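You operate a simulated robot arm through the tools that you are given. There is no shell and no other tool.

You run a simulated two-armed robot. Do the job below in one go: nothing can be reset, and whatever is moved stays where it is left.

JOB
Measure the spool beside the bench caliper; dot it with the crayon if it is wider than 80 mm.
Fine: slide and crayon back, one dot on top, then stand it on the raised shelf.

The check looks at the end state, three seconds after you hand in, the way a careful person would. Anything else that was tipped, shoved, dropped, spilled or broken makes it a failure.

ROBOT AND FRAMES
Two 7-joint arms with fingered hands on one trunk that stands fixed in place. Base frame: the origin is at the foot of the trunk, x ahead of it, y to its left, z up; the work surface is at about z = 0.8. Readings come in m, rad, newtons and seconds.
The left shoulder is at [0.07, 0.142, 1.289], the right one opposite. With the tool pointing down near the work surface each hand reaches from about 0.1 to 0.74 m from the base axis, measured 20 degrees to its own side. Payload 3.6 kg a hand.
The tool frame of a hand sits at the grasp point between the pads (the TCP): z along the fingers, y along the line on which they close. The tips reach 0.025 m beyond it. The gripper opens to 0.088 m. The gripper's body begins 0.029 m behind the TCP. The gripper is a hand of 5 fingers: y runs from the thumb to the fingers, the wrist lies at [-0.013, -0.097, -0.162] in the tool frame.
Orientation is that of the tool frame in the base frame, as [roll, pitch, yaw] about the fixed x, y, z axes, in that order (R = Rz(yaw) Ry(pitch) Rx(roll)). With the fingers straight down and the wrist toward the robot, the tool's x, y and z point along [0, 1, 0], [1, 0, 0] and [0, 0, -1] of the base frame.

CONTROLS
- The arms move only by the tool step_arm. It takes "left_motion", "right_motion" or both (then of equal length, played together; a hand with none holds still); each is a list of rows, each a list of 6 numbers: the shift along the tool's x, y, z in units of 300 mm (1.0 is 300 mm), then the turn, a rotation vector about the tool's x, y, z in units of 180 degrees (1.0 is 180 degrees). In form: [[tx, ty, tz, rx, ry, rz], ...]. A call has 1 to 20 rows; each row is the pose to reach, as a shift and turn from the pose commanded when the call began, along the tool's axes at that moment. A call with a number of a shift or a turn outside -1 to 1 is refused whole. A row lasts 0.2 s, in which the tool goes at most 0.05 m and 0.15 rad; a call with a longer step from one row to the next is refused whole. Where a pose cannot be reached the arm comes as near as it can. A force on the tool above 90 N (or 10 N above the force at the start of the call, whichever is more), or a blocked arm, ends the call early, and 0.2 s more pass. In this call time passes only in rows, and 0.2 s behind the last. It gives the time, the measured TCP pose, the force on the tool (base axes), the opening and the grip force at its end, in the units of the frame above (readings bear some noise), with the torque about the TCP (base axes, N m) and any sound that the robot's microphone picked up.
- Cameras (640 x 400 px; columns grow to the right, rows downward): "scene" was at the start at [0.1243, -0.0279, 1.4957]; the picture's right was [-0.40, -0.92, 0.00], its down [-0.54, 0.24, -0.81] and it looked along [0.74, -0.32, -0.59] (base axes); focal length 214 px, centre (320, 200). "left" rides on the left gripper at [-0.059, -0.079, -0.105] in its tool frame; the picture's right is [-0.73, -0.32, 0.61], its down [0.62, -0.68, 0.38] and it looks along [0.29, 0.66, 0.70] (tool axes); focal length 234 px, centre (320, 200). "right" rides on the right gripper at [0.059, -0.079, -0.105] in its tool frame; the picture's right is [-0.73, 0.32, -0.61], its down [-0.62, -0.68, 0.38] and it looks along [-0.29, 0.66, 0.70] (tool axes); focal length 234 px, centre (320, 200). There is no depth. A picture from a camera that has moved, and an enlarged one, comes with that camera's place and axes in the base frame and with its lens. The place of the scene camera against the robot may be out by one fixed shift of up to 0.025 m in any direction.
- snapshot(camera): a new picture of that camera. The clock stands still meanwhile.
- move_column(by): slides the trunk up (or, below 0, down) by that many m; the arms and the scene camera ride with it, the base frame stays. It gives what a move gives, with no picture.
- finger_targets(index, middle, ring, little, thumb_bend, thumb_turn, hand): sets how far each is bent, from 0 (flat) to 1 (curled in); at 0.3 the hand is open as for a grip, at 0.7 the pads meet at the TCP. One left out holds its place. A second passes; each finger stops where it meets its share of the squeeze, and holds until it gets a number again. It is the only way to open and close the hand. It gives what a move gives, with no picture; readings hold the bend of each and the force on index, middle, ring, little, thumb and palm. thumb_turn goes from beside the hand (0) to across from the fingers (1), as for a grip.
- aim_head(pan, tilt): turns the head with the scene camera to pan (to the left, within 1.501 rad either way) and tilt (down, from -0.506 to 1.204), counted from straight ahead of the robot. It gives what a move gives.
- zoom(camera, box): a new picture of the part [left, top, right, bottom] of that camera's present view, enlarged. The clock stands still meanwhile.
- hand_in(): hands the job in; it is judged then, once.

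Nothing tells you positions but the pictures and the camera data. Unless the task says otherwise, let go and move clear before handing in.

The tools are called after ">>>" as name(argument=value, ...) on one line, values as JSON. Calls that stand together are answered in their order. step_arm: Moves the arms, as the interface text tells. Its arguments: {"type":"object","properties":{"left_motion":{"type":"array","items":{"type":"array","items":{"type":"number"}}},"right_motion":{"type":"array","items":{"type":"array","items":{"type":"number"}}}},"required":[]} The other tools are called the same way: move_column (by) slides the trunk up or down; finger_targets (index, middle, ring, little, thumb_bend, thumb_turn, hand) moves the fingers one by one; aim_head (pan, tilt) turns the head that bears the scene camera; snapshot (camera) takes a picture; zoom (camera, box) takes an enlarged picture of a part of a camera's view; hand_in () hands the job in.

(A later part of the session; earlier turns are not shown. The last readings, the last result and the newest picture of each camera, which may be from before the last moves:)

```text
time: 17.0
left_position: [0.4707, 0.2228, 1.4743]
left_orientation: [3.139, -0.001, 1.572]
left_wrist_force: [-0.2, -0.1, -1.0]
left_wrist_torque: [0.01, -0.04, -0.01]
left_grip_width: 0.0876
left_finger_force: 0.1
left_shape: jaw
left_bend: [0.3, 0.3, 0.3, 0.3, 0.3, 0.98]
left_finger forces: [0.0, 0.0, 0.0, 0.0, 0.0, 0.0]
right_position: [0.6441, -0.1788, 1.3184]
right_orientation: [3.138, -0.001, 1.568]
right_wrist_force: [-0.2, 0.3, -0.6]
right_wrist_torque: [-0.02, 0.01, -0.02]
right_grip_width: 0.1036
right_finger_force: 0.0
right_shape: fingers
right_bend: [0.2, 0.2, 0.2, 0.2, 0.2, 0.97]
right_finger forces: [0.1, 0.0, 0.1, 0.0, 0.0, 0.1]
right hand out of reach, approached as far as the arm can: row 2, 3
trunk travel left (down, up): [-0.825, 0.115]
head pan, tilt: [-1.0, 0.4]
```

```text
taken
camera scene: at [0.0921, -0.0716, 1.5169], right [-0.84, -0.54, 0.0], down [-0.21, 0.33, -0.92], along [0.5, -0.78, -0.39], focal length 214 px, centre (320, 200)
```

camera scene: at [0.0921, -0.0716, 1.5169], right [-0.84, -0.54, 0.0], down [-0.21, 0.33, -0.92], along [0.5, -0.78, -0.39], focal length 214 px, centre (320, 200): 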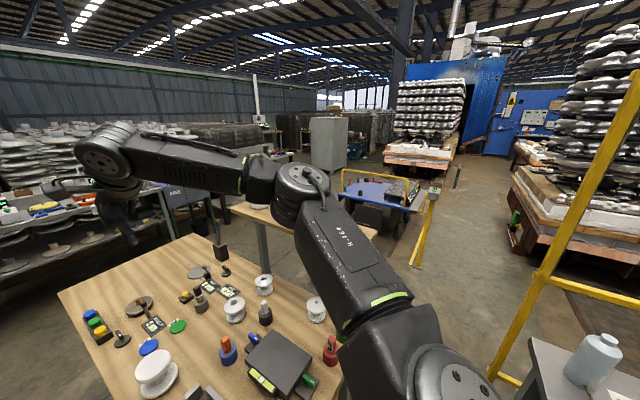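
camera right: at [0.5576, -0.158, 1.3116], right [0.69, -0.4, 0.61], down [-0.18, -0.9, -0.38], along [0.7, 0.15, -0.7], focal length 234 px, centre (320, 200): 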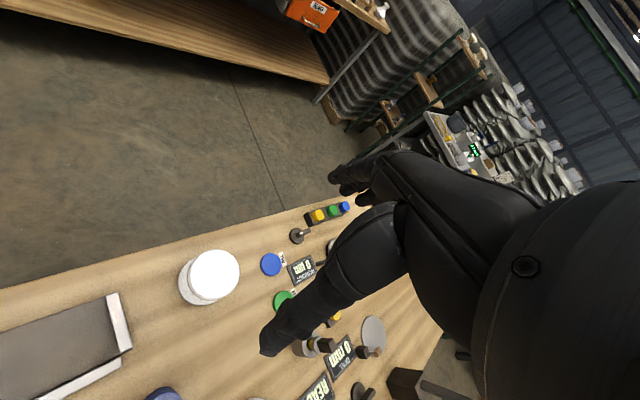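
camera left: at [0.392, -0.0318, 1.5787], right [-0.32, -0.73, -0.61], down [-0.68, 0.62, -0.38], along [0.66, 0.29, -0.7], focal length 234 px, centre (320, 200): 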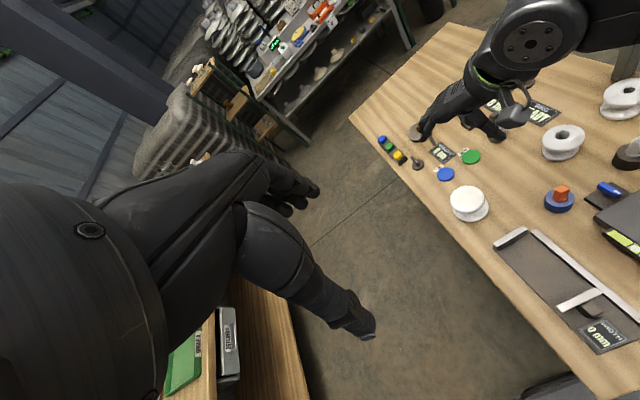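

The upper arm keeps stopping in the same direction, elbow raised and out. I'll try to coax the elbow down by tilting the fingers forward near the body, then extending, then tilting back.

>>> step_arm(right_motion=[[-0.0263, -0.0533, 0.0437, -0.0444, 0, 0], [-0.0527, -0.1067, 0.0873, -0.0889, 0, 0], [-0.079, -0.16, 0.131, -0.1333, 0, 0], [-0.1053, -0.2133, 0.1747, -0.1778, 0, 0], [-0.1317, -0.2667, 0.2183, -0.2222, 0, 0], [-0.158, -0.32, 0.262, -0.2667, 0, 0], [-0.1843, -0.3733, 0.3057, -0.3111, 0, 0], [-0.2107, -0.4267, 0.3493, -0.3556, 0, 0], [-0.237, -0.48, 0.393, -0.4, 0, 0]])

>>> snapshot(camera="scene")

```text
time: 19.0
left_position: [0.4722, 0.225, 1.4742]
left_orientation: [-3.141, 0.001, 1.571]
left_wrist_force: [0.7, 0.0, 1.1]
left_wrist_torque: [0.01, -0.02, 0.03]
left_grip_width: 0.0881
left_finger_force: 0.1
left_shape: jaw
left_bend: [0.3, 0.3, 0.3, 0.3, 0.3, 0.98]
left_finger forces: [0.0, 0.0, 0.1, 0.0, 0.0, 0.0]
right_position: [0.5017, -0.2585, 1.2056]
right_orientation: [1.889, -0.002, 1.573]
right_wrist_force: [0.3, -1.5, 0.8]
right_wrist_torque: [0.03, -0.01, 0.01]
right_grip_width: 0.1035
right_finger_force: 0.1
right_shape: fingers
right_bend: [0.2, 0.2, 0.2, 0.2, 0.2, 0.97]
right_finger forces: [0.1, 0.1, 0.0, 0.1, 0.0, 0.0]
right hand out of reach, approached as far as the arm can: row 9
trunk travel left (down, up): [-0.825, 0.115]
head pan, tilt: [-1.0, 0.4]
```

```text
taken
camera scene: at [0.094, -0.0715, 1.5168], right [-0.84, -0.54, 0.0], down [-0.21, 0.33, -0.92], along [0.5, -0.78, -0.39], focal length 214 px, centre (320, 200)
```

scene: 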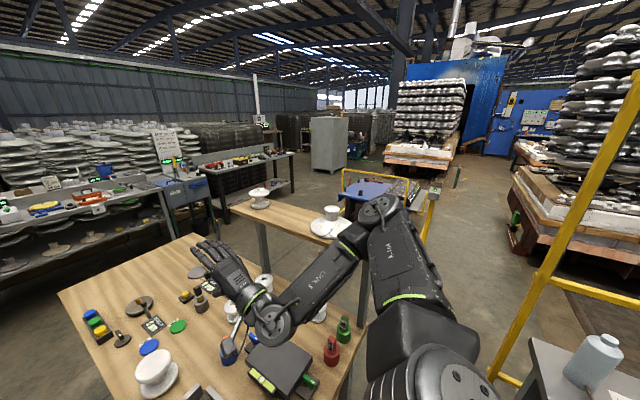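

The arm followed the tilt. Now I'll extend the tilted hand forward to see whether the elbow can pass the point where it stuck before.

>>> step_arm(right_motion=[[0.0524, 0.0333, 0.1254, 0, 0, 0], [0.1049, 0.0666, 0.2509, 0, 0, 0], [0.1573, 0.0999, 0.3763, 0, 0, 0], [0.2097, 0.1331, 0.5017, 0, 0, 0], [0.2621, 0.1664, 0.6271, 0, 0, 0], [0.3146, 0.1997, 0.7526, 0, 0, 0], [0.367, 0.233, 0.878, 0, 0, 0]])

>>> snapshot(camera="scene")

```text
time: 20.6
left_position: [0.4729, 0.2267, 1.4724]
left_orientation: [-3.141, 0.0, 1.571]
left_wrist_force: [0.9, 0.8, 0.0]
left_wrist_torque: [-0.01, 0.06, 0.01]
left_grip_width: 0.0876
left_finger_force: 0.1
left_shape: jaw
left_bend: [0.3, 0.3, 0.3, 0.3, 0.3, 0.98]
left_finger forces: [0.1, 0.0, 0.0, 0.0, 0.1, 0.0]
right_position: [0.6963, -0.202, 1.2472]
right_orientation: [1.886, 0.001, 1.571]
right_wrist_force: [0.6, 0.2, -0.5]
right_wrist_torque: [0.02, 0.02, -0.01]
right_grip_width: 0.1033
right_finger_force: 0.1
right_shape: fingers
right_bend: [0.2, 0.2, 0.2, 0.2, 0.2, 0.97]
right_finger forces: [0.0, 0.0, 0.1, 0.0, 0.0, 0.1]
right hand out of reach, approached as far as the arm can: row 1, 2, 3, 4, 5, 6, 7
trunk travel left (down, up): [-0.825, 0.115]
head pan, tilt: [-1.0, 0.4]
```

```text
taken
camera scene: at [0.0951, -0.0699, 1.5167], right [-0.84, -0.54, 0.0], down [-0.21, 0.33, -0.92], along [0.5, -0.78, -0.39], focal length 214 px, centre (320, 200)
```

scene: 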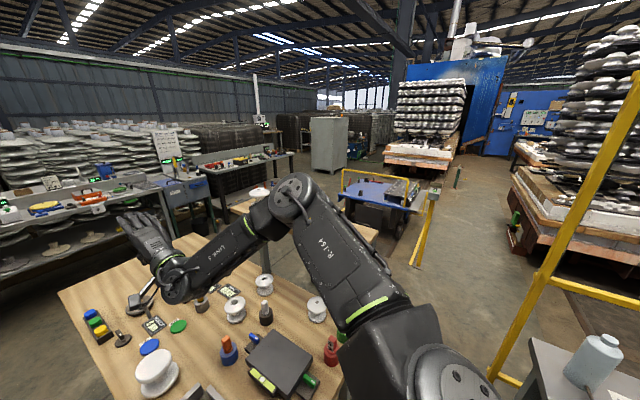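

The wrist always ends on a sphere of about 0.276 m around the same elbow point (0.33, -0.34, 1.38), so the upper arm is pinned. The left arm is a mirror image with free space below it, so I'll test there whether a lower elbow is possible.

>>> step_arm(left_motion=[[0, -0.03, 0.16, 0, 0, 0], [0, -0.06, 0.32, 0, 0, 0], [0, -0.09, 0.48, 0, 0, 0], [0, -0.12, 0.64, 0, 0, 0], [0, -0.15, 0.8, 0, 0, 0], [0, -0.18, 0.96, 0, 0, 0]])

>>> step_arm(left_motion=[[0, -0.03, 0.16, 0, 0, 0], [0, -0.06, 0.32, 0, 0, 0], [0, -0.09, 0.48, 0, 0, 0], [0, -0.12, 0.64, 0, 0, 0], [0, -0.15, 0.8, 0, 0, 0], [0, -0.18, 0.96, 0, 0, 0]])

>>> aim_head(pan=0.6, tilt=0.6)

>>> snapshot(camera="scene")

```text
time: 22.0
left_position: [0.4185, 0.2253, 1.1857]
left_orientation: [3.14, 0.003, 1.569]
left_wrist_force: [0.0, -0.6, 1.6]
left_wrist_torque: [0.01, -0.04, -0.02]
left_grip_width: 0.088
left_finger_force: 0.0
left_shape: jaw
left_bend: [0.3, 0.3, 0.3, 0.3, 0.3, 0.98]
left_finger forces: [0.0, 0.1, 0.0, 0.1, 0.0, 0.1]
right_position: [0.6972, -0.2031, 1.2469]
right_orientation: [1.888, 0.0, 1.571]
right_wrist_force: [0.4, 0.3, 0.1]
right_wrist_torque: [0.01, -0.02, 0.03]
right_grip_width: 0.1036
right_finger_force: 0.0
right_shape: fingers
right_bend: [0.2, 0.2, 0.2, 0.2, 0.2, 0.97]
right_finger forces: [0.1, 0.0, 0.0, 0.1, 0.0, 0.0]
trunk travel left (down, up): [-0.825, 0.115]
head pan, tilt: [-1.0, 0.4]
```

```text
time: 23.4
left_position: [0.3642, 0.2258, 0.8965]
left_orientation: [-3.141, 0.001, 1.571]
left_wrist_force: [0.0, -0.2, -0.1]
left_wrist_torque: [-0.03, 0.0, 0.03]
left_grip_width: 0.0879
left_finger_force: 0.2
left_shape: jaw
left_bend: [0.3, 0.3, 0.3, 0.3, 0.3, 0.98]
left_finger forces: [0.0, 0.0, 0.1, 0.0, 0.0, 0.0]
left hand out of reach, approached as far as the arm can: row 2
right_position: [0.6955, -0.2041, 1.2477]
right_orientation: [1.884, 0.0, 1.572]
right_wrist_force: [0.8, -0.5, -0.3]
right_wrist_torque: [0.03, 0.0, 0.02]
right_grip_width: 0.1032
right_finger_force: 0.0
right_shape: fingers
right_bend: [0.2, 0.2, 0.2, 0.2, 0.2, 0.97]
right_finger forces: [0.0, 0.0, 0.1, 0.1, 0.0, 0.0]
trunk travel left (down, up): [-0.825, 0.115]
head pan, tilt: [-1.0, 0.4]
```

```text
time: 25.1
left_position: [0.3653, 0.2245, 0.8965]
left_orientation: [-3.141, 0.0, 1.572]
left_wrist_force: [-0.2, 0.6, 0.5]
left_wrist_torque: [0.02, -0.01, -0.01]
left_grip_width: 0.088
left_finger_force: 0.0
left_shape: jaw
left_bend: [0.3, 0.3, 0.3, 0.3, 0.3, 0.98]
left_finger forces: [0.0, 0.0, 0.1, 0.0, 0.1, 0.1]
right_position: [0.6962, -0.2035, 1.2476]
right_orientation: [1.884, 0.0, 1.571]
right_wrist_force: [-0.1, 0.5, 0.4]
right_wrist_torque: [0.01, -0.01, 0.0]
right_grip_width: 0.1035
right_finger_force: 0.1
right_shape: fingers
right_bend: [0.2, 0.2, 0.2, 0.2, 0.2, 0.97]
right_finger forces: [0.0, 0.0, 0.1, 0.0, 0.0, 0.0]
trunk travel left (down, up): [-0.825, 0.115]
head pan, tilt: [0.6, 0.6]
```

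```text
taken
camera scene: at [0.1172, 0.057, 1.4985], right [0.56, -0.83, 0.0], down [-0.47, -0.32, -0.83], along [0.68, 0.47, -0.56], focal length 214 px, centre (320, 200)
```

scene: 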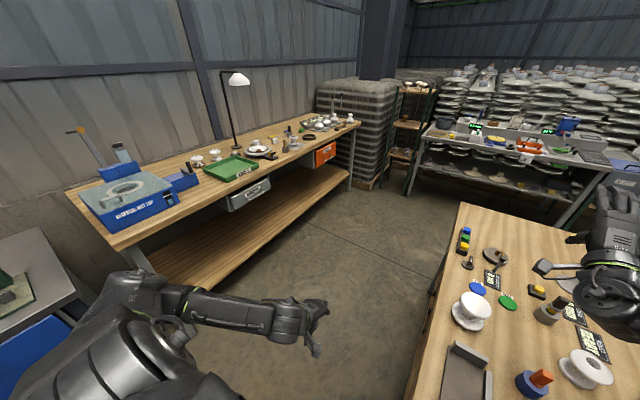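

The left arm passed a sticking point and switched to a lower elbow on the way down. Now I'll test whether it can extend forward from there, to the mirror of the spool position.

>>> step_arm(left_motion=[[-0.041, 0.136, -0.0254, 0, 0, 0], [-0.082, 0.271, -0.0508, 0, 0, 0], [-0.123, 0.407, -0.0763, 0, 0, 0], [-0.164, 0.543, -0.1017, 0, 0, 0], [-0.205, 0.679, -0.127, 0, 0, 0], [-0.246, 0.814, -0.1525, 0, 0, 0], [-0.287, 0.95, -0.178, 0, 0, 0]])

>>> snapshot(camera="scene")

```text
time: 26.7
left_position: [0.6515, 0.1387, 0.9496]
left_orientation: [-3.14, -0.001, 1.572]
left_wrist_force: [0.5, 0.6, 1.0]
left_wrist_torque: [0.0, 0.0, 0.01]
left_grip_width: 0.0876
left_finger_force: 0.1
left_shape: jaw
left_bend: [0.3, 0.3, 0.3, 0.3, 0.3, 0.98]
left_finger forces: [0.0, 0.0, 0.1, 0.0, 0.0, 0.0]
right_position: [0.697, -0.2059, 1.2471]
right_orientation: [1.887, -0.002, 1.571]
right_wrist_force: [0.3, -0.1, -0.1]
right_wrist_torque: [0.0, -0.01, -0.01]
right_grip_width: 0.1036
right_finger_force: 0.1
right_shape: fingers
right_bend: [0.2, 0.2, 0.2, 0.2, 0.2, 0.97]
right_finger forces: [0.1, 0.0, 0.1, 0.2, 0.1, 0.1]
trunk travel left (down, up): [-0.825, 0.115]
head pan, tilt: [0.6, 0.6]
```

```text
taken
camera scene: at [0.1189, 0.0554, 1.4984], right [0.56, -0.83, 0.0], down [-0.47, -0.32, -0.82], along [0.68, 0.47, -0.57], focal length 214 px, centre (320, 200)
```

scene: 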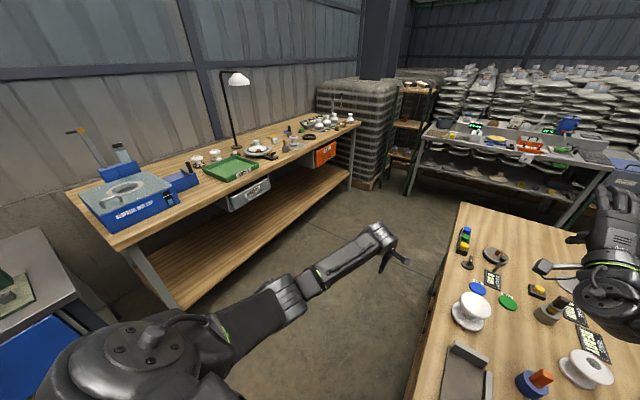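

That works: in the low-elbow posture the left arm extends straight to the mirrored spot. I'll raise the trunk for clearance and take the right arm down the mirrored path so it switches posture too.

>>> move_column(by=0.114)

>>> step_arm(right_motion=[[-0.0074, 0.0539, -0.1051, 0.0444, 0, 0], [-0.0149, 0.1078, -0.2102, 0.0889, 0, 0], [-0.0223, 0.1617, -0.3153, 0.1333, 0, 0], [-0.0298, 0.2156, -0.4204, 0.1778, 0, 0], [-0.0372, 0.2694, -0.5256, 0.2222, 0, 0], [-0.0447, 0.3233, -0.6307, 0.2667, 0, 0], [-0.0521, 0.3772, -0.7358, 0.3111, 0, 0], [-0.0596, 0.4311, -0.8409, 0.3556, 0, 0], [-0.067, 0.485, -0.946, 0.4, 0, 0]])

>>> aim_head(pan=-0.8, tilt=0.6)

>>> snapshot(camera="scene")

```text
time: 28.1
left_position: [0.6508, 0.1389, 1.064]
left_orientation: [3.141, -0.001, 1.571]
left_wrist_force: [-0.1, -0.1, 1.0]
left_wrist_torque: [0.01, -0.02, -0.01]
left_grip_width: 0.0878
left_finger_force: 0.0
left_shape: jaw
left_bend: [0.3, 0.3, 0.3, 0.3, 0.3, 0.98]
left_finger forces: [0.0, 0.0, 0.1, 0.1, 0.1, 0.1]
right_position: [0.6969, -0.2026, 1.3632]
right_orientation: [1.884, 0.0, 1.57]
right_wrist_force: [-0.4, -0.6, 0.2]
right_wrist_torque: [0.02, 0.02, -0.02]
right_grip_width: 0.1034
right_finger_force: 0.0
right_shape: fingers
right_bend: [0.2, 0.2, 0.2, 0.2, 0.2, 0.97]
right_finger forces: [0.0, 0.1, 0.1, 0.0, 0.0, 0.0]
trunk travel left (down, up): [-0.939, 0.001]
head pan, tilt: [0.6, 0.6]
```

```text
time: 30.1
left_position: [0.6496, 0.1393, 1.065]
left_orientation: [-3.141, 0.001, 1.572]
left_wrist_force: [-0.9, -0.1, 0.0]
left_wrist_torque: [0.0, 0.0, -0.03]
left_grip_width: 0.0878
left_finger_force: 0.0
left_shape: jaw
left_bend: [0.3, 0.3, 0.3, 0.3, 0.3, 0.98]
left_finger forces: [0.1, 0.1, 0.1, 0.0, 0.0, 0.1]
right_position: [0.4704, -0.2227, 1.5886]
right_orientation: [-3.14, 0.001, 1.572]
right_wrist_force: [1.3, -0.8, -0.1]
right_wrist_torque: [0.03, 0.01, -0.01]
right_grip_width: 0.1033
right_finger_force: 0.1
right_shape: fingers
right_bend: [0.2, 0.2, 0.2, 0.2, 0.2, 0.97]
right_finger forces: [0.0, 0.0, 0.0, 0.0, 0.1, 0.1]
trunk travel left (down, up): [-0.939, 0.001]
head pan, tilt: [0.6, 0.6]
```

```text
time: 31.6
left_position: [0.6486, 0.1393, 1.0651]
left_orientation: [-3.141, 0.0, 1.571]
left_wrist_force: [-0.4, -0.4, -0.5]
left_wrist_torque: [0.03, 0.0, -0.03]
left_grip_width: 0.0877
left_finger_force: 0.1
left_shape: jaw
left_bend: [0.3, 0.3, 0.3, 0.3, 0.3, 0.98]
left_finger forces: [0.1, 0.0, 0.0, 0.0, 0.0, 0.0]
right_position: [0.4712, -0.224, 1.5879]
right_orientation: [-3.141, 0.001, 1.571]
right_wrist_force: [-0.1, -0.4, 0.6]
right_wrist_torque: [0.0, 0.02, 0.0]
right_grip_width: 0.1035
right_finger_force: 0.0
right_shape: fingers
right_bend: [0.2, 0.2, 0.2, 0.2, 0.2, 0.97]
right_finger forces: [0.0, 0.0, 0.1, 0.0, 0.0, 0.0]
trunk travel left (down, up): [-0.939, 0.001]
head pan, tilt: [-0.799, 0.6]
```

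```text
taken
camera scene: at [0.106, -0.0563, 1.6125], right [-0.72, -0.7, 0.0], down [-0.39, 0.4, -0.82], along [0.58, -0.59, -0.57], focal length 214 px, centre (320, 200)
```

scene: 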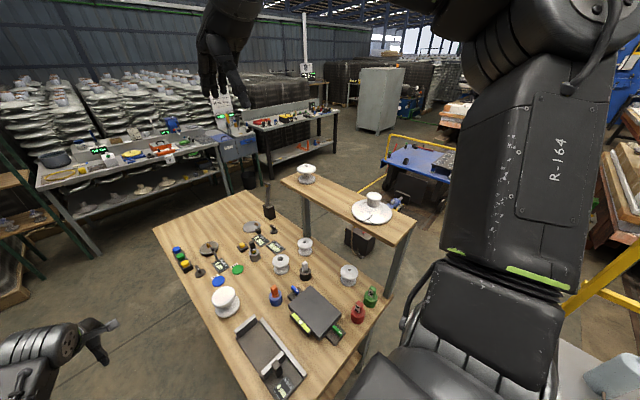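

The right hand is at the mirrored start pose. Now I'll take the mirrored descent in two stages, watching for the switch.

>>> step_arm(right_motion=[[0, -0.03, 0.16, 0, 0, 0], [0, -0.06, 0.32, 0, 0, 0], [0, -0.09, 0.48, 0, 0, 0], [0, -0.12, 0.64, 0, 0, 0], [0, -0.15, 0.8, 0, 0, 0], [0, -0.18, 0.96, 0, 0, 0]])

>>> snapshot(camera="scene")

>>> step_arm(right_motion=[[0, -0.03, 0.16, 0, 0, 0], [0, -0.06, 0.32, 0, 0, 0], [0, -0.09, 0.48, 0, 0, 0], [0, -0.12, 0.64, 0, 0, 0], [0, -0.15, 0.8, 0, 0, 0], [0, -0.18, 0.96, 0, 0, 0]])

>>> snapshot(camera="scene")

```text
time: 33.0
left_position: [0.6508, 0.1381, 1.0656]
left_orientation: [-3.139, -0.001, 1.57]
left_wrist_force: [0.2, 0.4, 0.7]
left_wrist_torque: [0.0, -0.01, 0.0]
left_grip_width: 0.0878
left_finger_force: 0.0
left_shape: jaw
left_bend: [0.3, 0.3, 0.3, 0.3, 0.3, 0.98]
left_finger forces: [0.1, 0.0, 0.0, 0.1, 0.0, 0.1]
right_position: [0.4188, -0.2243, 1.3006]
right_orientation: [-3.141, -0.002, 1.571]
right_wrist_force: [-0.9, 0.0, 0.1]
right_wrist_torque: [0.04, 0.0, -0.03]
right_grip_width: 0.1035
right_finger_force: 0.0
right_shape: fingers
right_bend: [0.2, 0.2, 0.2, 0.2, 0.2, 0.97]
right_finger forces: [0.0, 0.0, 0.0, 0.1, 0.0, 0.0]
trunk travel left (down, up): [-0.939, 0.001]
head pan, tilt: [-0.799, 0.6]
```

```text
taken
camera scene: at [0.1073, -0.0569, 1.6124], right [-0.72, -0.7, 0.0], down [-0.39, 0.41, -0.82], along [0.57, -0.59, -0.57], focal length 214 px, centre (320, 200)
```

scene: 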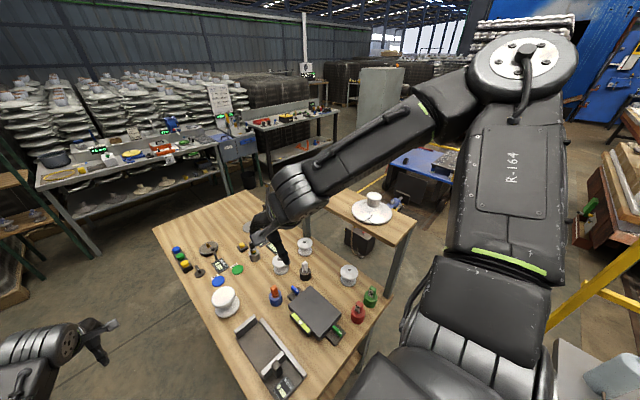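

```text
time: 34.4
left_position: [0.6493, 0.1396, 1.0659]
left_orientation: [-3.141, 0.001, 1.572]
left_wrist_force: [0.1, -0.9, 0.2]
left_wrist_torque: [0.03, 0.01, 0.0]
left_grip_width: 0.0876
left_finger_force: 0.1
left_shape: jaw
left_bend: [0.3, 0.3, 0.3, 0.3, 0.3, 0.98]
left_finger forces: [0.0, 0.0, 0.0, 0.1, 0.0, 0.1]
right_position: [0.3688, -0.2429, 1.0532]
right_orientation: [-3.14, 0.001, 1.572]
right_wrist_force: [0.0, -0.8, -0.8]
right_wrist_torque: [0.0, 0.01, 0.01]
right_grip_width: 0.1035
right_finger_force: 0.1
right_shape: fingers
right_bend: [0.2, 0.2, 0.2, 0.2, 0.2, 0.97]
right_finger forces: [0.0, 0.0, 0.1, 0.0, 0.0, 0.0]
right hand out of reach, approached as far as the arm can: row 2, 5, 6
trunk travel left (down, up): [-0.939, 0.001]
head pan, tilt: [-0.799, 0.6]
```

```text
taken
camera scene: at [0.1059, -0.0557, 1.6125], right [-0.72, -0.7, 0.0], down [-0.39, 0.4, -0.83], along [0.58, -0.59, -0.56], focal length 214 px, centre (320, 200)
```

scene: 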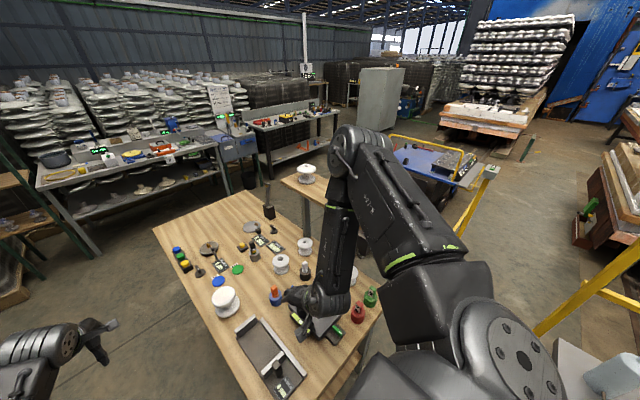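

The right arm partly changed over but stopped at (0.369, -0.243, 1.053). I'll push a bit further toward the mirrored end pose in small steps.

>>> step_arm(right_motion=[[0.02, -0.01, 0.04, 0, 0, 0], [0.04, -0.02, 0.09, 0, 0, 0], [0.057, -0.02, 0.14, 0, 0, 0], [0.057, -0.02, 0.14, 0, 0, 0]])

>>> snapshot(camera="scene")

```text
time: 35.4
left_position: [0.651, 0.1382, 1.0644]
left_orientation: [-3.141, 0.0, 1.57]
left_wrist_force: [-0.2, -0.1, -0.2]
left_wrist_torque: [0.01, -0.02, -0.01]
left_grip_width: 0.088
left_finger_force: 0.0
left_shape: jaw
left_bend: [0.3, 0.3, 0.3, 0.3, 0.3, 0.98]
left_finger forces: [0.1, 0.0, 0.1, 0.1, 0.0, 0.1]
right_position: [0.368, -0.2422, 1.0559]
right_orientation: [-3.14, 0.001, 1.572]
right_wrist_force: [0.1, -0.1, 0.1]
right_wrist_torque: [-0.01, -0.03, -0.02]
right_grip_width: 0.1038
right_finger_force: 0.1
right_shape: fingers
right_bend: [0.2, 0.2, 0.2, 0.2, 0.2, 0.97]
right_finger forces: [0.0, 0.0, 0.0, 0.0, 0.1, 0.0]
right hand out of reach, approached as far as the arm can: row 1, 2, 3, 4
trunk travel left (down, up): [-0.939, 0.001]
head pan, tilt: [-0.799, 0.6]
```

```text
taken
camera scene: at [0.1065, -0.0558, 1.6125], right [-0.72, -0.7, 0.0], down [-0.39, 0.4, -0.82], along [0.57, -0.59, -0.57], focal length 214 px, centre (320, 200)
```

scene: 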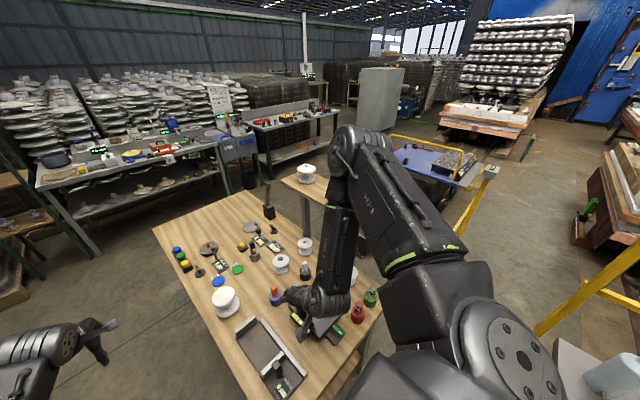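

It's held there with the shoulder in a different posture than before. I'll test how far it extends forward from this posture, staying at z≈1.06.

>>> step_arm(right_motion=[[0.04, 0.13, -0.01, 0, 0, 0], [0.08, 0.26, -0.02, 0, 0, 0], [0.12, 0.39, -0.03, 0, 0, 0], [0.16, 0.52, -0.03, 0, 0, 0], [0.2, 0.65, -0.03, 0, 0, 0], [0.24, 0.78, -0.03, 0, 0, 0]])

>>> snapshot(camera="scene")

```text
time: 36.8
left_position: [0.6507, 0.139, 1.0651]
left_orientation: [3.141, 0.0, 1.57]
left_wrist_force: [-0.4, 0.9, 0.2]
left_wrist_torque: [0.01, 0.06, -0.01]
left_grip_width: 0.0878
left_finger_force: 0.0
left_shape: jaw
left_bend: [0.3, 0.3, 0.3, 0.3, 0.3, 0.98]
left_finger forces: [0.1, 0.0, 0.0, 0.1, 0.1, 0.1]
right_position: [0.5669, -0.2059, 1.1179]
right_orientation: [-3.139, -0.001, 1.572]
right_wrist_force: [-0.3, 0.2, 0.0]
right_wrist_torque: [-0.02, 0.0, -0.04]
right_grip_width: 0.1035
right_finger_force: 0.1
right_shape: fingers
right_bend: [0.2, 0.2, 0.2, 0.2, 0.2, 0.97]
right_finger forces: [0.0, 0.0, 0.0, 0.0, 0.0, 0.0]
right hand out of reach, approached as far as the arm can: row 3, 4, 5, 6
trunk travel left (down, up): [-0.939, 0.001]
head pan, tilt: [-0.799, 0.6]
```

```text
taken
camera scene: at [0.1063, -0.0561, 1.6125], right [-0.72, -0.7, 0.0], down [-0.39, 0.4, -0.82], along [0.57, -0.59, -0.57], focal length 214 px, centre (320, 200)
```

scene: 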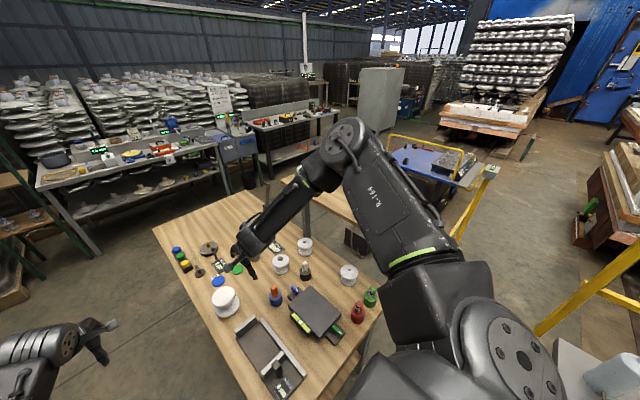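

Same limit again. The left arm started from a pose near the centreline, so I'll reproduce its history exactly on the right: up to the mirrored starting pose, sideways, then down.

>>> step_arm(right_motion=[[0, -0.03, -0.16, 0, 0, 0], [0, -0.07, -0.32, 0, 0, 0], [0, -0.1, -0.48, 0, 0, 0], [0, -0.13, -0.64, 0, 0, 0], [0, -0.17, -0.8, 0, 0, 0], [0, -0.2, -0.96, 0, 0, 0]])

>>> step_arm(right_motion=[[0.1, -0.02, -0.1, 0, 0, 0], [0.2, -0.04, -0.2, 0, 0, 0], [0.3, -0.06, -0.3, 0, 0, 0], [0.4, -0.08, -0.4, 0, 0, 0], [0.5, -0.1, -0.5, 0, 0, 0], [0.6, -0.115, -0.6, 0, 0, 0]])

>>> snapshot(camera="scene")

```text
time: 38.2
left_position: [0.6501, 0.1385, 1.0652]
left_orientation: [3.141, 0.0, 1.572]
left_wrist_force: [-0.1, 0.8, 0.4]
left_wrist_torque: [0.01, -0.01, 0.04]
left_grip_width: 0.0879
left_finger_force: 0.1
left_shape: jaw
left_bend: [0.3, 0.3, 0.3, 0.3, 0.3, 0.98]
left_finger forces: [0.1, 0.0, 0.0, 0.0, 0.0, 0.1]
right_position: [0.5052, -0.2039, 1.406]
right_orientation: [-3.141, 0.001, 1.573]
right_wrist_force: [-0.1, 0.5, -0.1]
right_wrist_torque: [0.03, -0.03, 0.01]
right_grip_width: 0.1038
right_finger_force: 0.1
right_shape: fingers
right_bend: [0.2, 0.2, 0.2, 0.2, 0.2, 0.97]
right_finger forces: [0.0, 0.1, 0.1, 0.0, 0.0, 0.0]
trunk travel left (down, up): [-0.939, 0.001]
head pan, tilt: [-0.799, 0.6]
```

```text
time: 39.6
left_position: [0.6484, 0.1381, 1.0664]
left_orientation: [-3.141, 0.0, 1.571]
left_wrist_force: [-0.2, -1.1, 0.3]
left_wrist_torque: [-0.01, 0.0, 0.0]
left_grip_width: 0.0878
left_finger_force: 0.0
left_shape: jaw
left_bend: [0.3, 0.3, 0.3, 0.3, 0.3, 0.98]
left_finger forces: [0.0, 0.0, 0.1, 0.1, 0.1, 0.0]
right_position: [0.4515, -0.0987, 1.5379]
right_orientation: [3.14, 0.0, 1.571]
right_wrist_force: [0.0, -0.1, -1.1]
right_wrist_torque: [0.04, 0.02, -0.02]
right_grip_width: 0.1036
right_finger_force: 0.0
right_shape: fingers
right_bend: [0.2, 0.2, 0.2, 0.2, 0.2, 0.97]
right_finger forces: [0.0, 0.1, 0.0, 0.0, 0.0, 0.0]
right hand out of reach, approached as far as the arm can: row 4, 5, 6
trunk travel left (down, up): [-0.939, 0.001]
head pan, tilt: [-0.799, 0.6]
```

```text
taken
camera scene: at [0.1043, -0.0565, 1.6126], right [-0.72, -0.7, 0.0], down [-0.39, 0.41, -0.83], along [0.58, -0.59, -0.56], focal length 214 px, centre (320, 200)
```

scene: 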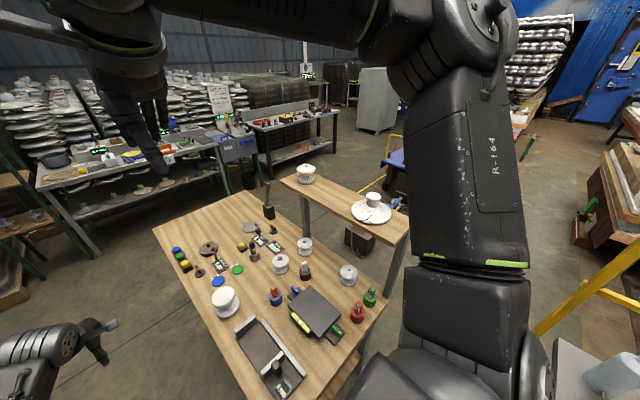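

The right arm can't reach the left arm's mirrored start, so its posture differs from the left's. Turning the hand clockwise, so the wrist sits on the left, should force the elbow down, so I'll try that in the middle of the workspace.

>>> step_arm(right_motion=[[-0.083, 0, 0.132, 0, 0, 0], [-0.167, 0, 0.264, 0, 0, 0], [-0.25, 0, 0.397, 0, 0, 0], [-0.333, 0, 0.529, 0, 0, 0], [-0.417, 0, 0.661, 0, 0, 0], [-0.5, 0, 0.793, 0, 0, 0]])

>>> step_arm(right_motion=[[0, 0, 0, 0, 0, 0.045], [0, 0, 0, 0, 0, 0.09], [0, 0, 0, 0, 0, 0.135], [0, 0, 0, 0, 0, 0.18], [0, 0, 0, 0, 0, 0.225], [0, 0, 0, 0, 0, 0.27], [0, 0, 0, 0, 0, 0.315], [0, 0, 0, 0, 0, 0.36]])

>>> snapshot(camera="scene")

```text
time: 41.0
left_position: [0.6507, 0.1371, 1.0645]
left_orientation: [3.14, -0.002, 1.57]
left_wrist_force: [0.2, 0.1, 0.4]
left_wrist_torque: [0.0, -0.02, -0.01]
left_grip_width: 0.0877
left_finger_force: 0.0
left_shape: jaw
left_bend: [0.3, 0.3, 0.3, 0.3, 0.3, 0.98]
left_finger forces: [0.1, 0.0, 0.1, 0.1, 0.1, 0.0]
right_position: [0.4539, -0.25, 1.2985]
right_orientation: [-3.14, -0.003, 1.571]
right_wrist_force: [0.9, -0.2, -0.4]
right_wrist_torque: [0.02, -0.03, 0.03]
right_grip_width: 0.1038
right_finger_force: 0.0
right_shape: fingers
right_bend: [0.2, 0.2, 0.2, 0.2, 0.2, 0.97]
right_finger forces: [0.1, 0.1, 0.0, 0.0, 0.0, 0.0]
trunk travel left (down, up): [-0.939, 0.001]
head pan, tilt: [-0.799, 0.6]
```

```text
time: 42.8
left_position: [0.6511, 0.1384, 1.0637]
left_orientation: [-3.141, -0.002, 1.572]
left_wrist_force: [0.1, -0.1, -0.2]
left_wrist_torque: [0.01, -0.02, 0.03]
left_grip_width: 0.0878
left_finger_force: 0.0
left_shape: jaw
left_bend: [0.3, 0.3, 0.3, 0.3, 0.3, 0.98]
left_finger forces: [0.1, 0.0, 0.0, 0.0, 0.0, 0.0]
right_position: [0.4549, -0.2468, 1.3004]
right_orientation: [-3.14, 0.0, 0.437]
right_wrist_force: [-0.3, 0.5, -0.5]
right_wrist_torque: [0.0, 0.02, 0.0]
right_grip_width: 0.1035
right_finger_force: 0.1
right_shape: fingers
right_bend: [0.2, 0.2, 0.2, 0.2, 0.2, 0.97]
right_finger forces: [0.0, 0.0, 0.0, 0.1, 0.0, 0.0]
trunk travel left (down, up): [-0.939, 0.001]
head pan, tilt: [-0.799, 0.6]
```

```text
taken
camera scene: at [0.107, -0.0565, 1.6124], right [-0.72, -0.7, 0.0], down [-0.39, 0.41, -0.82], along [0.57, -0.59, -0.57], focal length 214 px, centre (320, 200)
```

scene: 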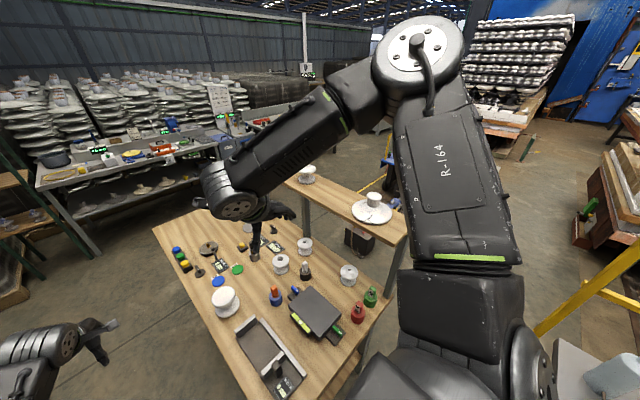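

The elbow is still up because the shoulder seems to be "over the top". Retracting the hand close to my right side should let the elbow swing out and back, and then come forward underneath. I'll do that with the trunk high.

>>> step_arm(right_motion=[[-0.107, -0.003, 0.042, 0, 0, -0.03], [-0.214, -0.005, 0.083, 0, 0, -0.06], [-0.321, -0.008, 0.125, 0, 0, -0.09], [-0.428, -0.01, 0.167, 0, 0, -0.12], [-0.534, -0.013, 0.208, 0, 0, -0.15], [-0.641, -0.015, 0.25, 0, 0, -0.18], [-0.748, -0.018, 0.291, 0, 0, -0.21], [-0.855, -0.02, 0.333, 0, 0, -0.243]])

>>> snapshot(camera="scene")

```text
time: 44.6
left_position: [0.6482, 0.1384, 1.0671]
left_orientation: [3.138, 0.0, 1.571]
left_wrist_force: [0.0, 0.2, 0.4]
left_wrist_torque: [-0.01, -0.02, -0.01]
left_grip_width: 0.088
left_finger_force: 0.1
left_shape: jaw
left_bend: [0.3, 0.3, 0.3, 0.3, 0.3, 0.98]
left_finger forces: [0.0, 0.0, 0.1, 0.1, 0.1, 0.0]
right_position: [0.2565, -0.4457, 1.1727]
right_orientation: [3.14, -0.005, 1.208]
right_wrist_force: [-0.2, 1.0, -0.5]
right_wrist_torque: [-0.02, -0.02, 0.06]
right_grip_width: 0.1035
right_finger_force: 0.7
right_shape: fingers
right_bend: [0.2, 0.2, 0.2, 0.2, 0.2, 0.97]
right_finger forces: [0.0, 0.1, 0.0, 0.7, 0.1, 0.1]
right hand out of reach, approached as far as the arm can: row 3, 4, 5, 6, 7, 8
trunk travel left (down, up): [-0.939, 0.001]
head pan, tilt: [-0.799, 0.6]
```

```text
taken
camera scene: at [0.1014, -0.0573, 1.6128], right [-0.72, -0.7, 0.0], down [-0.39, 0.41, -0.83], along [0.58, -0.59, -0.56], focal length 214 px, centre (320, 200)
```

scene: 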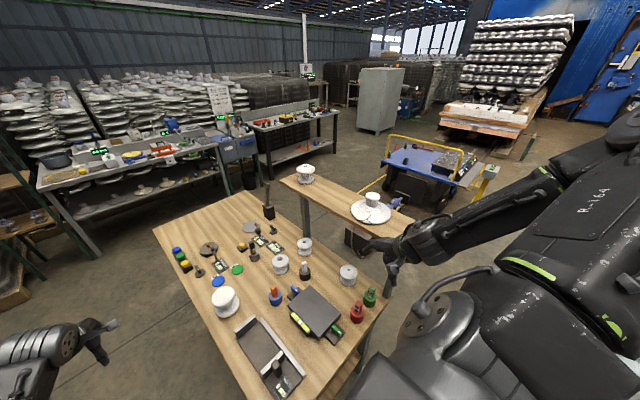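

The elbow has swung out to the right, but the hand ended near the shelf's corner with a faint touch on the little finger. I'll lift straight up and move left, away from the shelf.

>>> step_arm(right_motion=[[0, 0, -0.1, 0, 0, 0], [0.05, 0, -0.2, 0, 0, 0], [0.12, 0, -0.3, 0, 0, 0]])

>>> snapshot(camera="scene")

>>> zoom(camera="scene", box=[270, 150, 450, 260])

```text
time: 45.4
left_position: [0.649, 0.1384, 1.0662]
left_orientation: [-3.142, -0.001, 1.571]
left_wrist_force: [0.2, -0.7, -0.1]
left_wrist_torque: [-0.01, 0.0, 0.01]
left_grip_width: 0.0878
left_finger_force: 0.1
left_shape: jaw
left_bend: [0.3, 0.3, 0.3, 0.3, 0.3, 0.98]
left_finger forces: [0.0, 0.0, 0.1, 0.1, 0.1, 0.1]
right_position: [0.286, -0.4404, 1.2678]
right_orientation: [-3.141, 0.0, 1.206]
right_wrist_force: [-1.1, 1.0, 0.4]
right_wrist_torque: [0.0, -0.01, -0.01]
right_grip_width: 0.1035
right_finger_force: 0.1
right_shape: fingers
right_bend: [0.2, 0.2, 0.2, 0.2, 0.2, 0.97]
right_finger forces: [0.0, 0.0, 0.0, 0.0, 0.0, 0.0]
right hand out of reach, approached as far as the arm can: row 1, 2, 3
trunk travel left (down, up): [-0.939, 0.001]
head pan, tilt: [-0.799, 0.6]
```

```text
taken
camera scene: at [0.1046, -0.0559, 1.6126], right [-0.72, -0.7, 0.0], down [-0.39, 0.4, -0.83], along [0.58, -0.59, -0.56], focal length 214 px, centre (320, 200)
```

scene: 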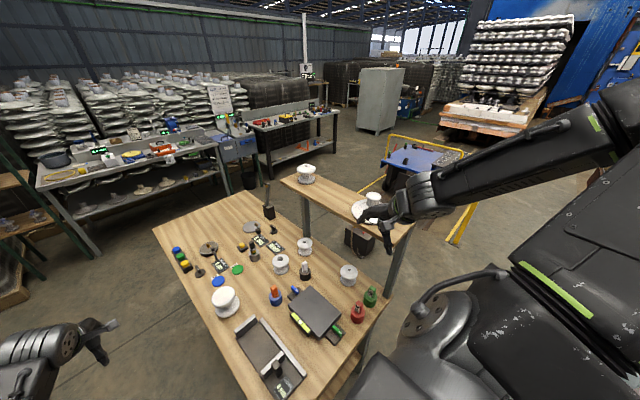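

```text
3.56 times, centred on (360, 205) of scene
camera zoom: at [0.1046, -0.0559, 1.6126], right [-0.72, -0.7, 0.0], down [-0.39, 0.4, -0.83], along [0.58, -0.59, -0.56], focal length 763 px, centre (178, 182)
```

zoom: 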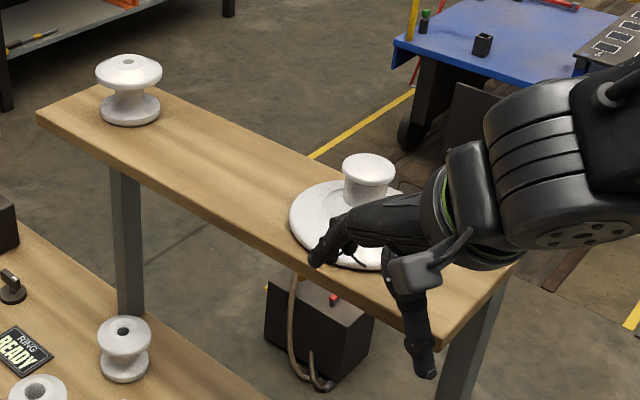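

Nothing on the shelf seems disturbed, and the hand is clear at z≈1.27. Now I'll move left away from the shelf and then down close to the body, so the elbow swings behind and below.

>>> step_arm(right_motion=[[0.106, -0.05, 0, 0, 0, 0], [0.212, -0.1, 0, 0, 0, 0], [0.318, -0.15, 0, 0, 0, 0], [0.424, -0.198, 0, 0, 0, 0]])

>>> step_arm(right_motion=[[0, -0.02, 0.15, 0, 0, 0], [0, -0.04, 0.3, 0, 0, 0], [0, -0.06, 0.45, 0, 0, 0], [0, -0.08, 0.6, 0, 0, 0], [0, -0.1, 0.75, 0, 0, 0], [0, -0.1, 0.9, 0, 0, 0]])

>>> snapshot(camera="scene")

```text
time: 46.4
left_position: [0.651, 0.1393, 1.0631]
left_orientation: [-3.139, -0.001, 1.57]
left_wrist_force: [0.4, -0.1, 0.1]
left_wrist_torque: [0.0, 0.02, 0.01]
left_grip_width: 0.088
left_finger_force: 0.1
left_shape: jaw
left_bend: [0.3, 0.3, 0.3, 0.3, 0.3, 0.98]
left_finger forces: [0.1, 0.1, 0.1, 0.0, 0.0, 0.0]
right_position: [0.3712, -0.3517, 1.2935]
right_orientation: [-3.137, 0.003, 1.204]
right_wrist_force: [0.7, 0.0, 0.6]
right_wrist_torque: [-0.03, 0.01, -0.02]
right_grip_width: 0.1036
right_finger_force: 0.1
right_shape: fingers
right_bend: [0.2, 0.2, 0.2, 0.2, 0.2, 0.97]
right_finger forces: [0.0, 0.0, 0.1, 0.1, 0.0, 0.1]
right hand out of reach, approached as far as the arm can: row 1, 2, 3, 4
trunk travel left (down, up): [-0.939, 0.001]
head pan, tilt: [-0.799, 0.6]
```

```text
time: 47.8
left_position: [0.65, 0.1394, 1.0658]
left_orientation: [-3.141, 0.0, 1.57]
left_wrist_force: [0.2, 0.8, 0.1]
left_wrist_torque: [-0.01, 0.01, -0.01]
left_grip_width: 0.0878
left_finger_force: 0.2
left_shape: jaw
left_bend: [0.3, 0.3, 0.3, 0.3, 0.3, 0.98]
left_finger forces: [0.0, 0.0, 0.1, 0.0, 0.0, 0.0]
right_position: [0.3406, -0.3421, 1.0233]
right_orientation: [3.141, 0.001, 1.204]
right_wrist_force: [0.4, -0.4, 0.2]
right_wrist_torque: [-0.01, 0.05, 0.02]
right_grip_width: 0.1034
right_finger_force: 0.1
right_shape: fingers
right_bend: [0.2, 0.2, 0.2, 0.2, 0.2, 0.97]
right_finger forces: [0.0, 0.0, 0.1, 0.0, 0.0, 0.1]
right hand out of reach, approached as far as the arm can: row 1, 2, 3
trunk travel left (down, up): [-0.939, 0.001]
head pan, tilt: [-0.799, 0.6]
```

```text
taken
camera scene: at [0.1062, -0.0564, 1.6126], right [-0.72, -0.7, 0.0], down [-0.39, 0.41, -0.82], along [0.58, -0.59, -0.57], focal length 214 px, centre (320, 200)
```

scene: 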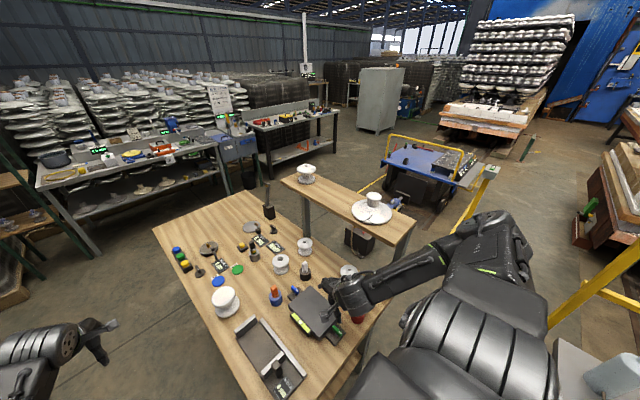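

The elbow is now low and to the side. I'll extend forward while turning the hand straight, to see whether the arm now reaches out.

>>> step_arm(right_motion=[[0.108, 0.091, 0, 0, 0, -0.017], [0.215, 0.183, 0, 0, 0, -0.033], [0.323, 0.274, 0, 0, 0, -0.05], [0.43, 0.365, 0, 0, 0, -0.067], [0.538, 0.456, 0, 0, 0, -0.083], [0.645, 0.548, 0, 0, 0, -0.1], [0.753, 0.639, 0, 0, 0, -0.117]])

>>> snapshot(camera="scene")

```text
time: 49.4
left_position: [0.652, 0.1401, 1.0642]
left_orientation: [-3.14, 0.001, 1.57]
left_wrist_force: [-0.3, -0.4, -1.1]
left_wrist_torque: [-0.01, -0.02, -0.01]
left_grip_width: 0.0879
left_finger_force: 0.1
left_shape: jaw
left_bend: [0.3, 0.3, 0.3, 0.3, 0.3, 0.98]
left_finger forces: [0.1, 0.0, 0.1, 0.0, 0.0, 0.0]
right_position: [0.6016, -0.1985, 1.021]
right_orientation: [-3.138, 0.001, 1.573]
right_wrist_force: [0.7, -1.1, -0.5]
right_wrist_torque: [-0.02, 0.02, -0.04]
right_grip_width: 0.1035
right_finger_force: 0.1
right_shape: fingers
right_bend: [0.2, 0.2, 0.2, 0.2, 0.2, 0.97]
right_finger forces: [0.1, 0.1, 0.0, 0.0, 0.0, 0.0]
trunk travel left (down, up): [-0.939, 0.001]
head pan, tilt: [-0.799, 0.6]
```

```text
taken
camera scene: at [0.1079, -0.0547, 1.6124], right [-0.72, -0.7, 0.0], down [-0.4, 0.4, -0.82], along [0.57, -0.59, -0.57], focal length 214 px, centre (320, 200)
```

scene: 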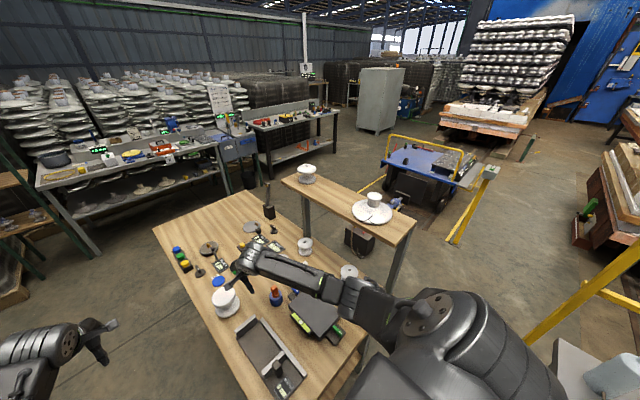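

The right arm now reaches (0.60, -0.20, 1.02) with the elbow low. I'll raise the hand a little, lower the trunk about 0.1 m, and then approach above the spool.

>>> step_arm(right_motion=[[0, 0, -0.1, 0, 0, 0], [0, 0, -0.2, 0, 0, 0]])

>>> move_column(by=-0.1)

>>> step_arm(right_motion=[[0.05, 0.07, 0, 0, 0, 0], [0.1, 0.14, 0, 0, 0, 0], [0.15, 0.21, 0, 0, 0, 0], [0.2, 0.28, 0, 0, 0, 0]])

>>> snapshot(camera="right")

>>> snapshot(camera="scene")

```text
time: 50.0
left_position: [0.6498, 0.1396, 1.0645]
left_orientation: [3.14, -0.001, 1.572]
left_wrist_force: [-0.1, -0.2, 0.0]
left_wrist_torque: [-0.01, 0.03, -0.02]
left_grip_width: 0.0881
left_finger_force: 0.1
left_shape: jaw
left_bend: [0.3, 0.3, 0.3, 0.3, 0.3, 0.98]
left_finger forces: [0.0, 0.1, 0.0, 0.1, 0.0, 0.1]
right_position: [0.6012, -0.1988, 1.0836]
right_orientation: [-3.139, 0.001, 1.571]
right_wrist_force: [-0.3, -0.1, 0.2]
right_wrist_torque: [0.01, 0.04, -0.02]
right_grip_width: 0.1035
right_finger_force: 0.1
right_shape: fingers
right_bend: [0.2, 0.2, 0.2, 0.2, 0.2, 0.97]
right_finger forces: [0.0, 0.0, 0.0, 0.1, 0.0, 0.0]
trunk travel left (down, up): [-0.939, 0.001]
head pan, tilt: [-0.799, 0.6]
```

```text
time: 51.4
left_position: [0.6508, 0.1392, 0.9658]
left_orientation: [-3.141, -0.001, 1.57]
left_wrist_force: [0.3, 0.3, 0.7]
left_wrist_torque: [-0.02, -0.01, 0.03]
left_grip_width: 0.0878
left_finger_force: 0.0
left_shape: jaw
left_bend: [0.3, 0.3, 0.3, 0.3, 0.3, 0.98]
left_finger forces: [0.0, 0.0, 0.0, 0.0, 0.0, 0.0]
right_position: [0.6005, -0.1992, 0.984]
right_orientation: [3.141, -0.001, 1.57]
right_wrist_force: [-0.3, -0.3, -0.7]
right_wrist_torque: [0.04, 0.01, -0.03]
right_grip_width: 0.1036
right_finger_force: 0.1
right_shape: fingers
right_bend: [0.2, 0.2, 0.2, 0.2, 0.2, 0.97]
right_finger forces: [0.0, 0.0, 0.0, 0.1, 0.1, 0.0]
trunk travel left (down, up): [-0.839, 0.101]
head pan, tilt: [-0.799, 0.6]
```

```text
time: 52.4
left_position: [0.6508, 0.1399, 0.9635]
left_orientation: [-3.14, 0.002, 1.572]
left_wrist_force: [1.5, -0.1, 0.5]
left_wrist_torque: [-0.01, 0.04, -0.03]
left_grip_width: 0.0875
left_finger_force: 0.1
left_shape: jaw
left_bend: [0.3, 0.3, 0.3, 0.3, 0.3, 0.98]
left_finger forces: [0.1, 0.1, 0.0, 0.0, 0.1, 0.0]
right_position: [0.6845, -0.139, 0.9834]
right_orientation: [-3.14, 0.002, 1.57]
right_wrist_force: [0.4, 0.8, -0.3]
right_wrist_torque: [-0.02, 0.03, 0.04]
right_grip_width: 0.1032
right_finger_force: 0.1
right_shape: fingers
right_bend: [0.2, 0.2, 0.2, 0.2, 0.2, 0.97]
right_finger forces: [0.0, 0.0, 0.0, 0.1, 0.0, 0.1]
trunk travel left (down, up): [-0.839, 0.101]
head pan, tilt: [-0.799, 0.6]
```

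```text
taken
camera right: at [0.6067, -0.0807, 1.0882], right [0.32, -0.73, 0.61], down [-0.68, -0.62, -0.38], along [0.66, -0.29, -0.7], focal length 234 px, centre (320, 200)
```

right: 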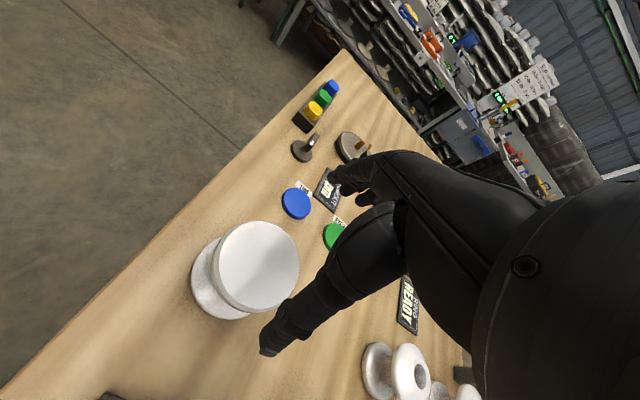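

```text
taken
camera scene: at [0.1071, -0.0548, 1.5125], right [-0.72, -0.7, 0.0], down [-0.39, 0.4, -0.83], along [0.57, -0.59, -0.56], focal length 214 px, centre (320, 200)
```

scene: 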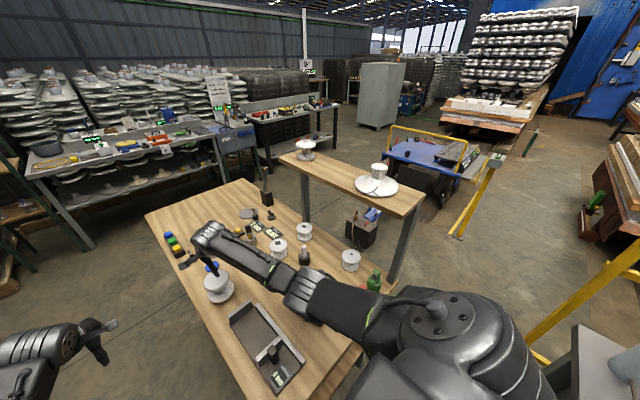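

The hand is now above the spool, and the spool's top centre appears almost exactly under the grasp point. I'll zoom to refine.

>>> zoom(camera="right", box=[180, 200, 340, 360])

>>> zoom(camera="scene", box=[160, 200, 280, 320])

```text
2.50 times, centred on (260, 280) of right
camera zoom: at [0.6067, -0.0807, 1.0882], right [0.32, -0.73, 0.61], down [-0.68, -0.62, -0.38], along [0.66, -0.29, -0.7], focal length 585 px, centre (470, 0)
```

zoom: 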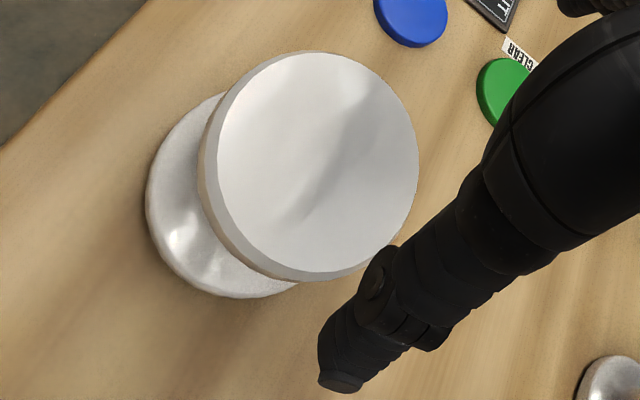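

```text
3.33 times, centred on (220, 260) of scene
camera zoom: at [0.1071, -0.0548, 1.5125], right [-0.72, -0.7, 0.0], down [-0.39, 0.4, -0.83], along [0.57, -0.59, -0.56], focal length 715 px, centre (653, 0)
```

zoom: 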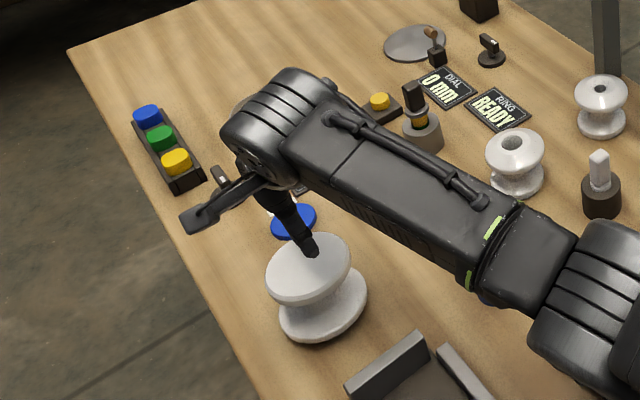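

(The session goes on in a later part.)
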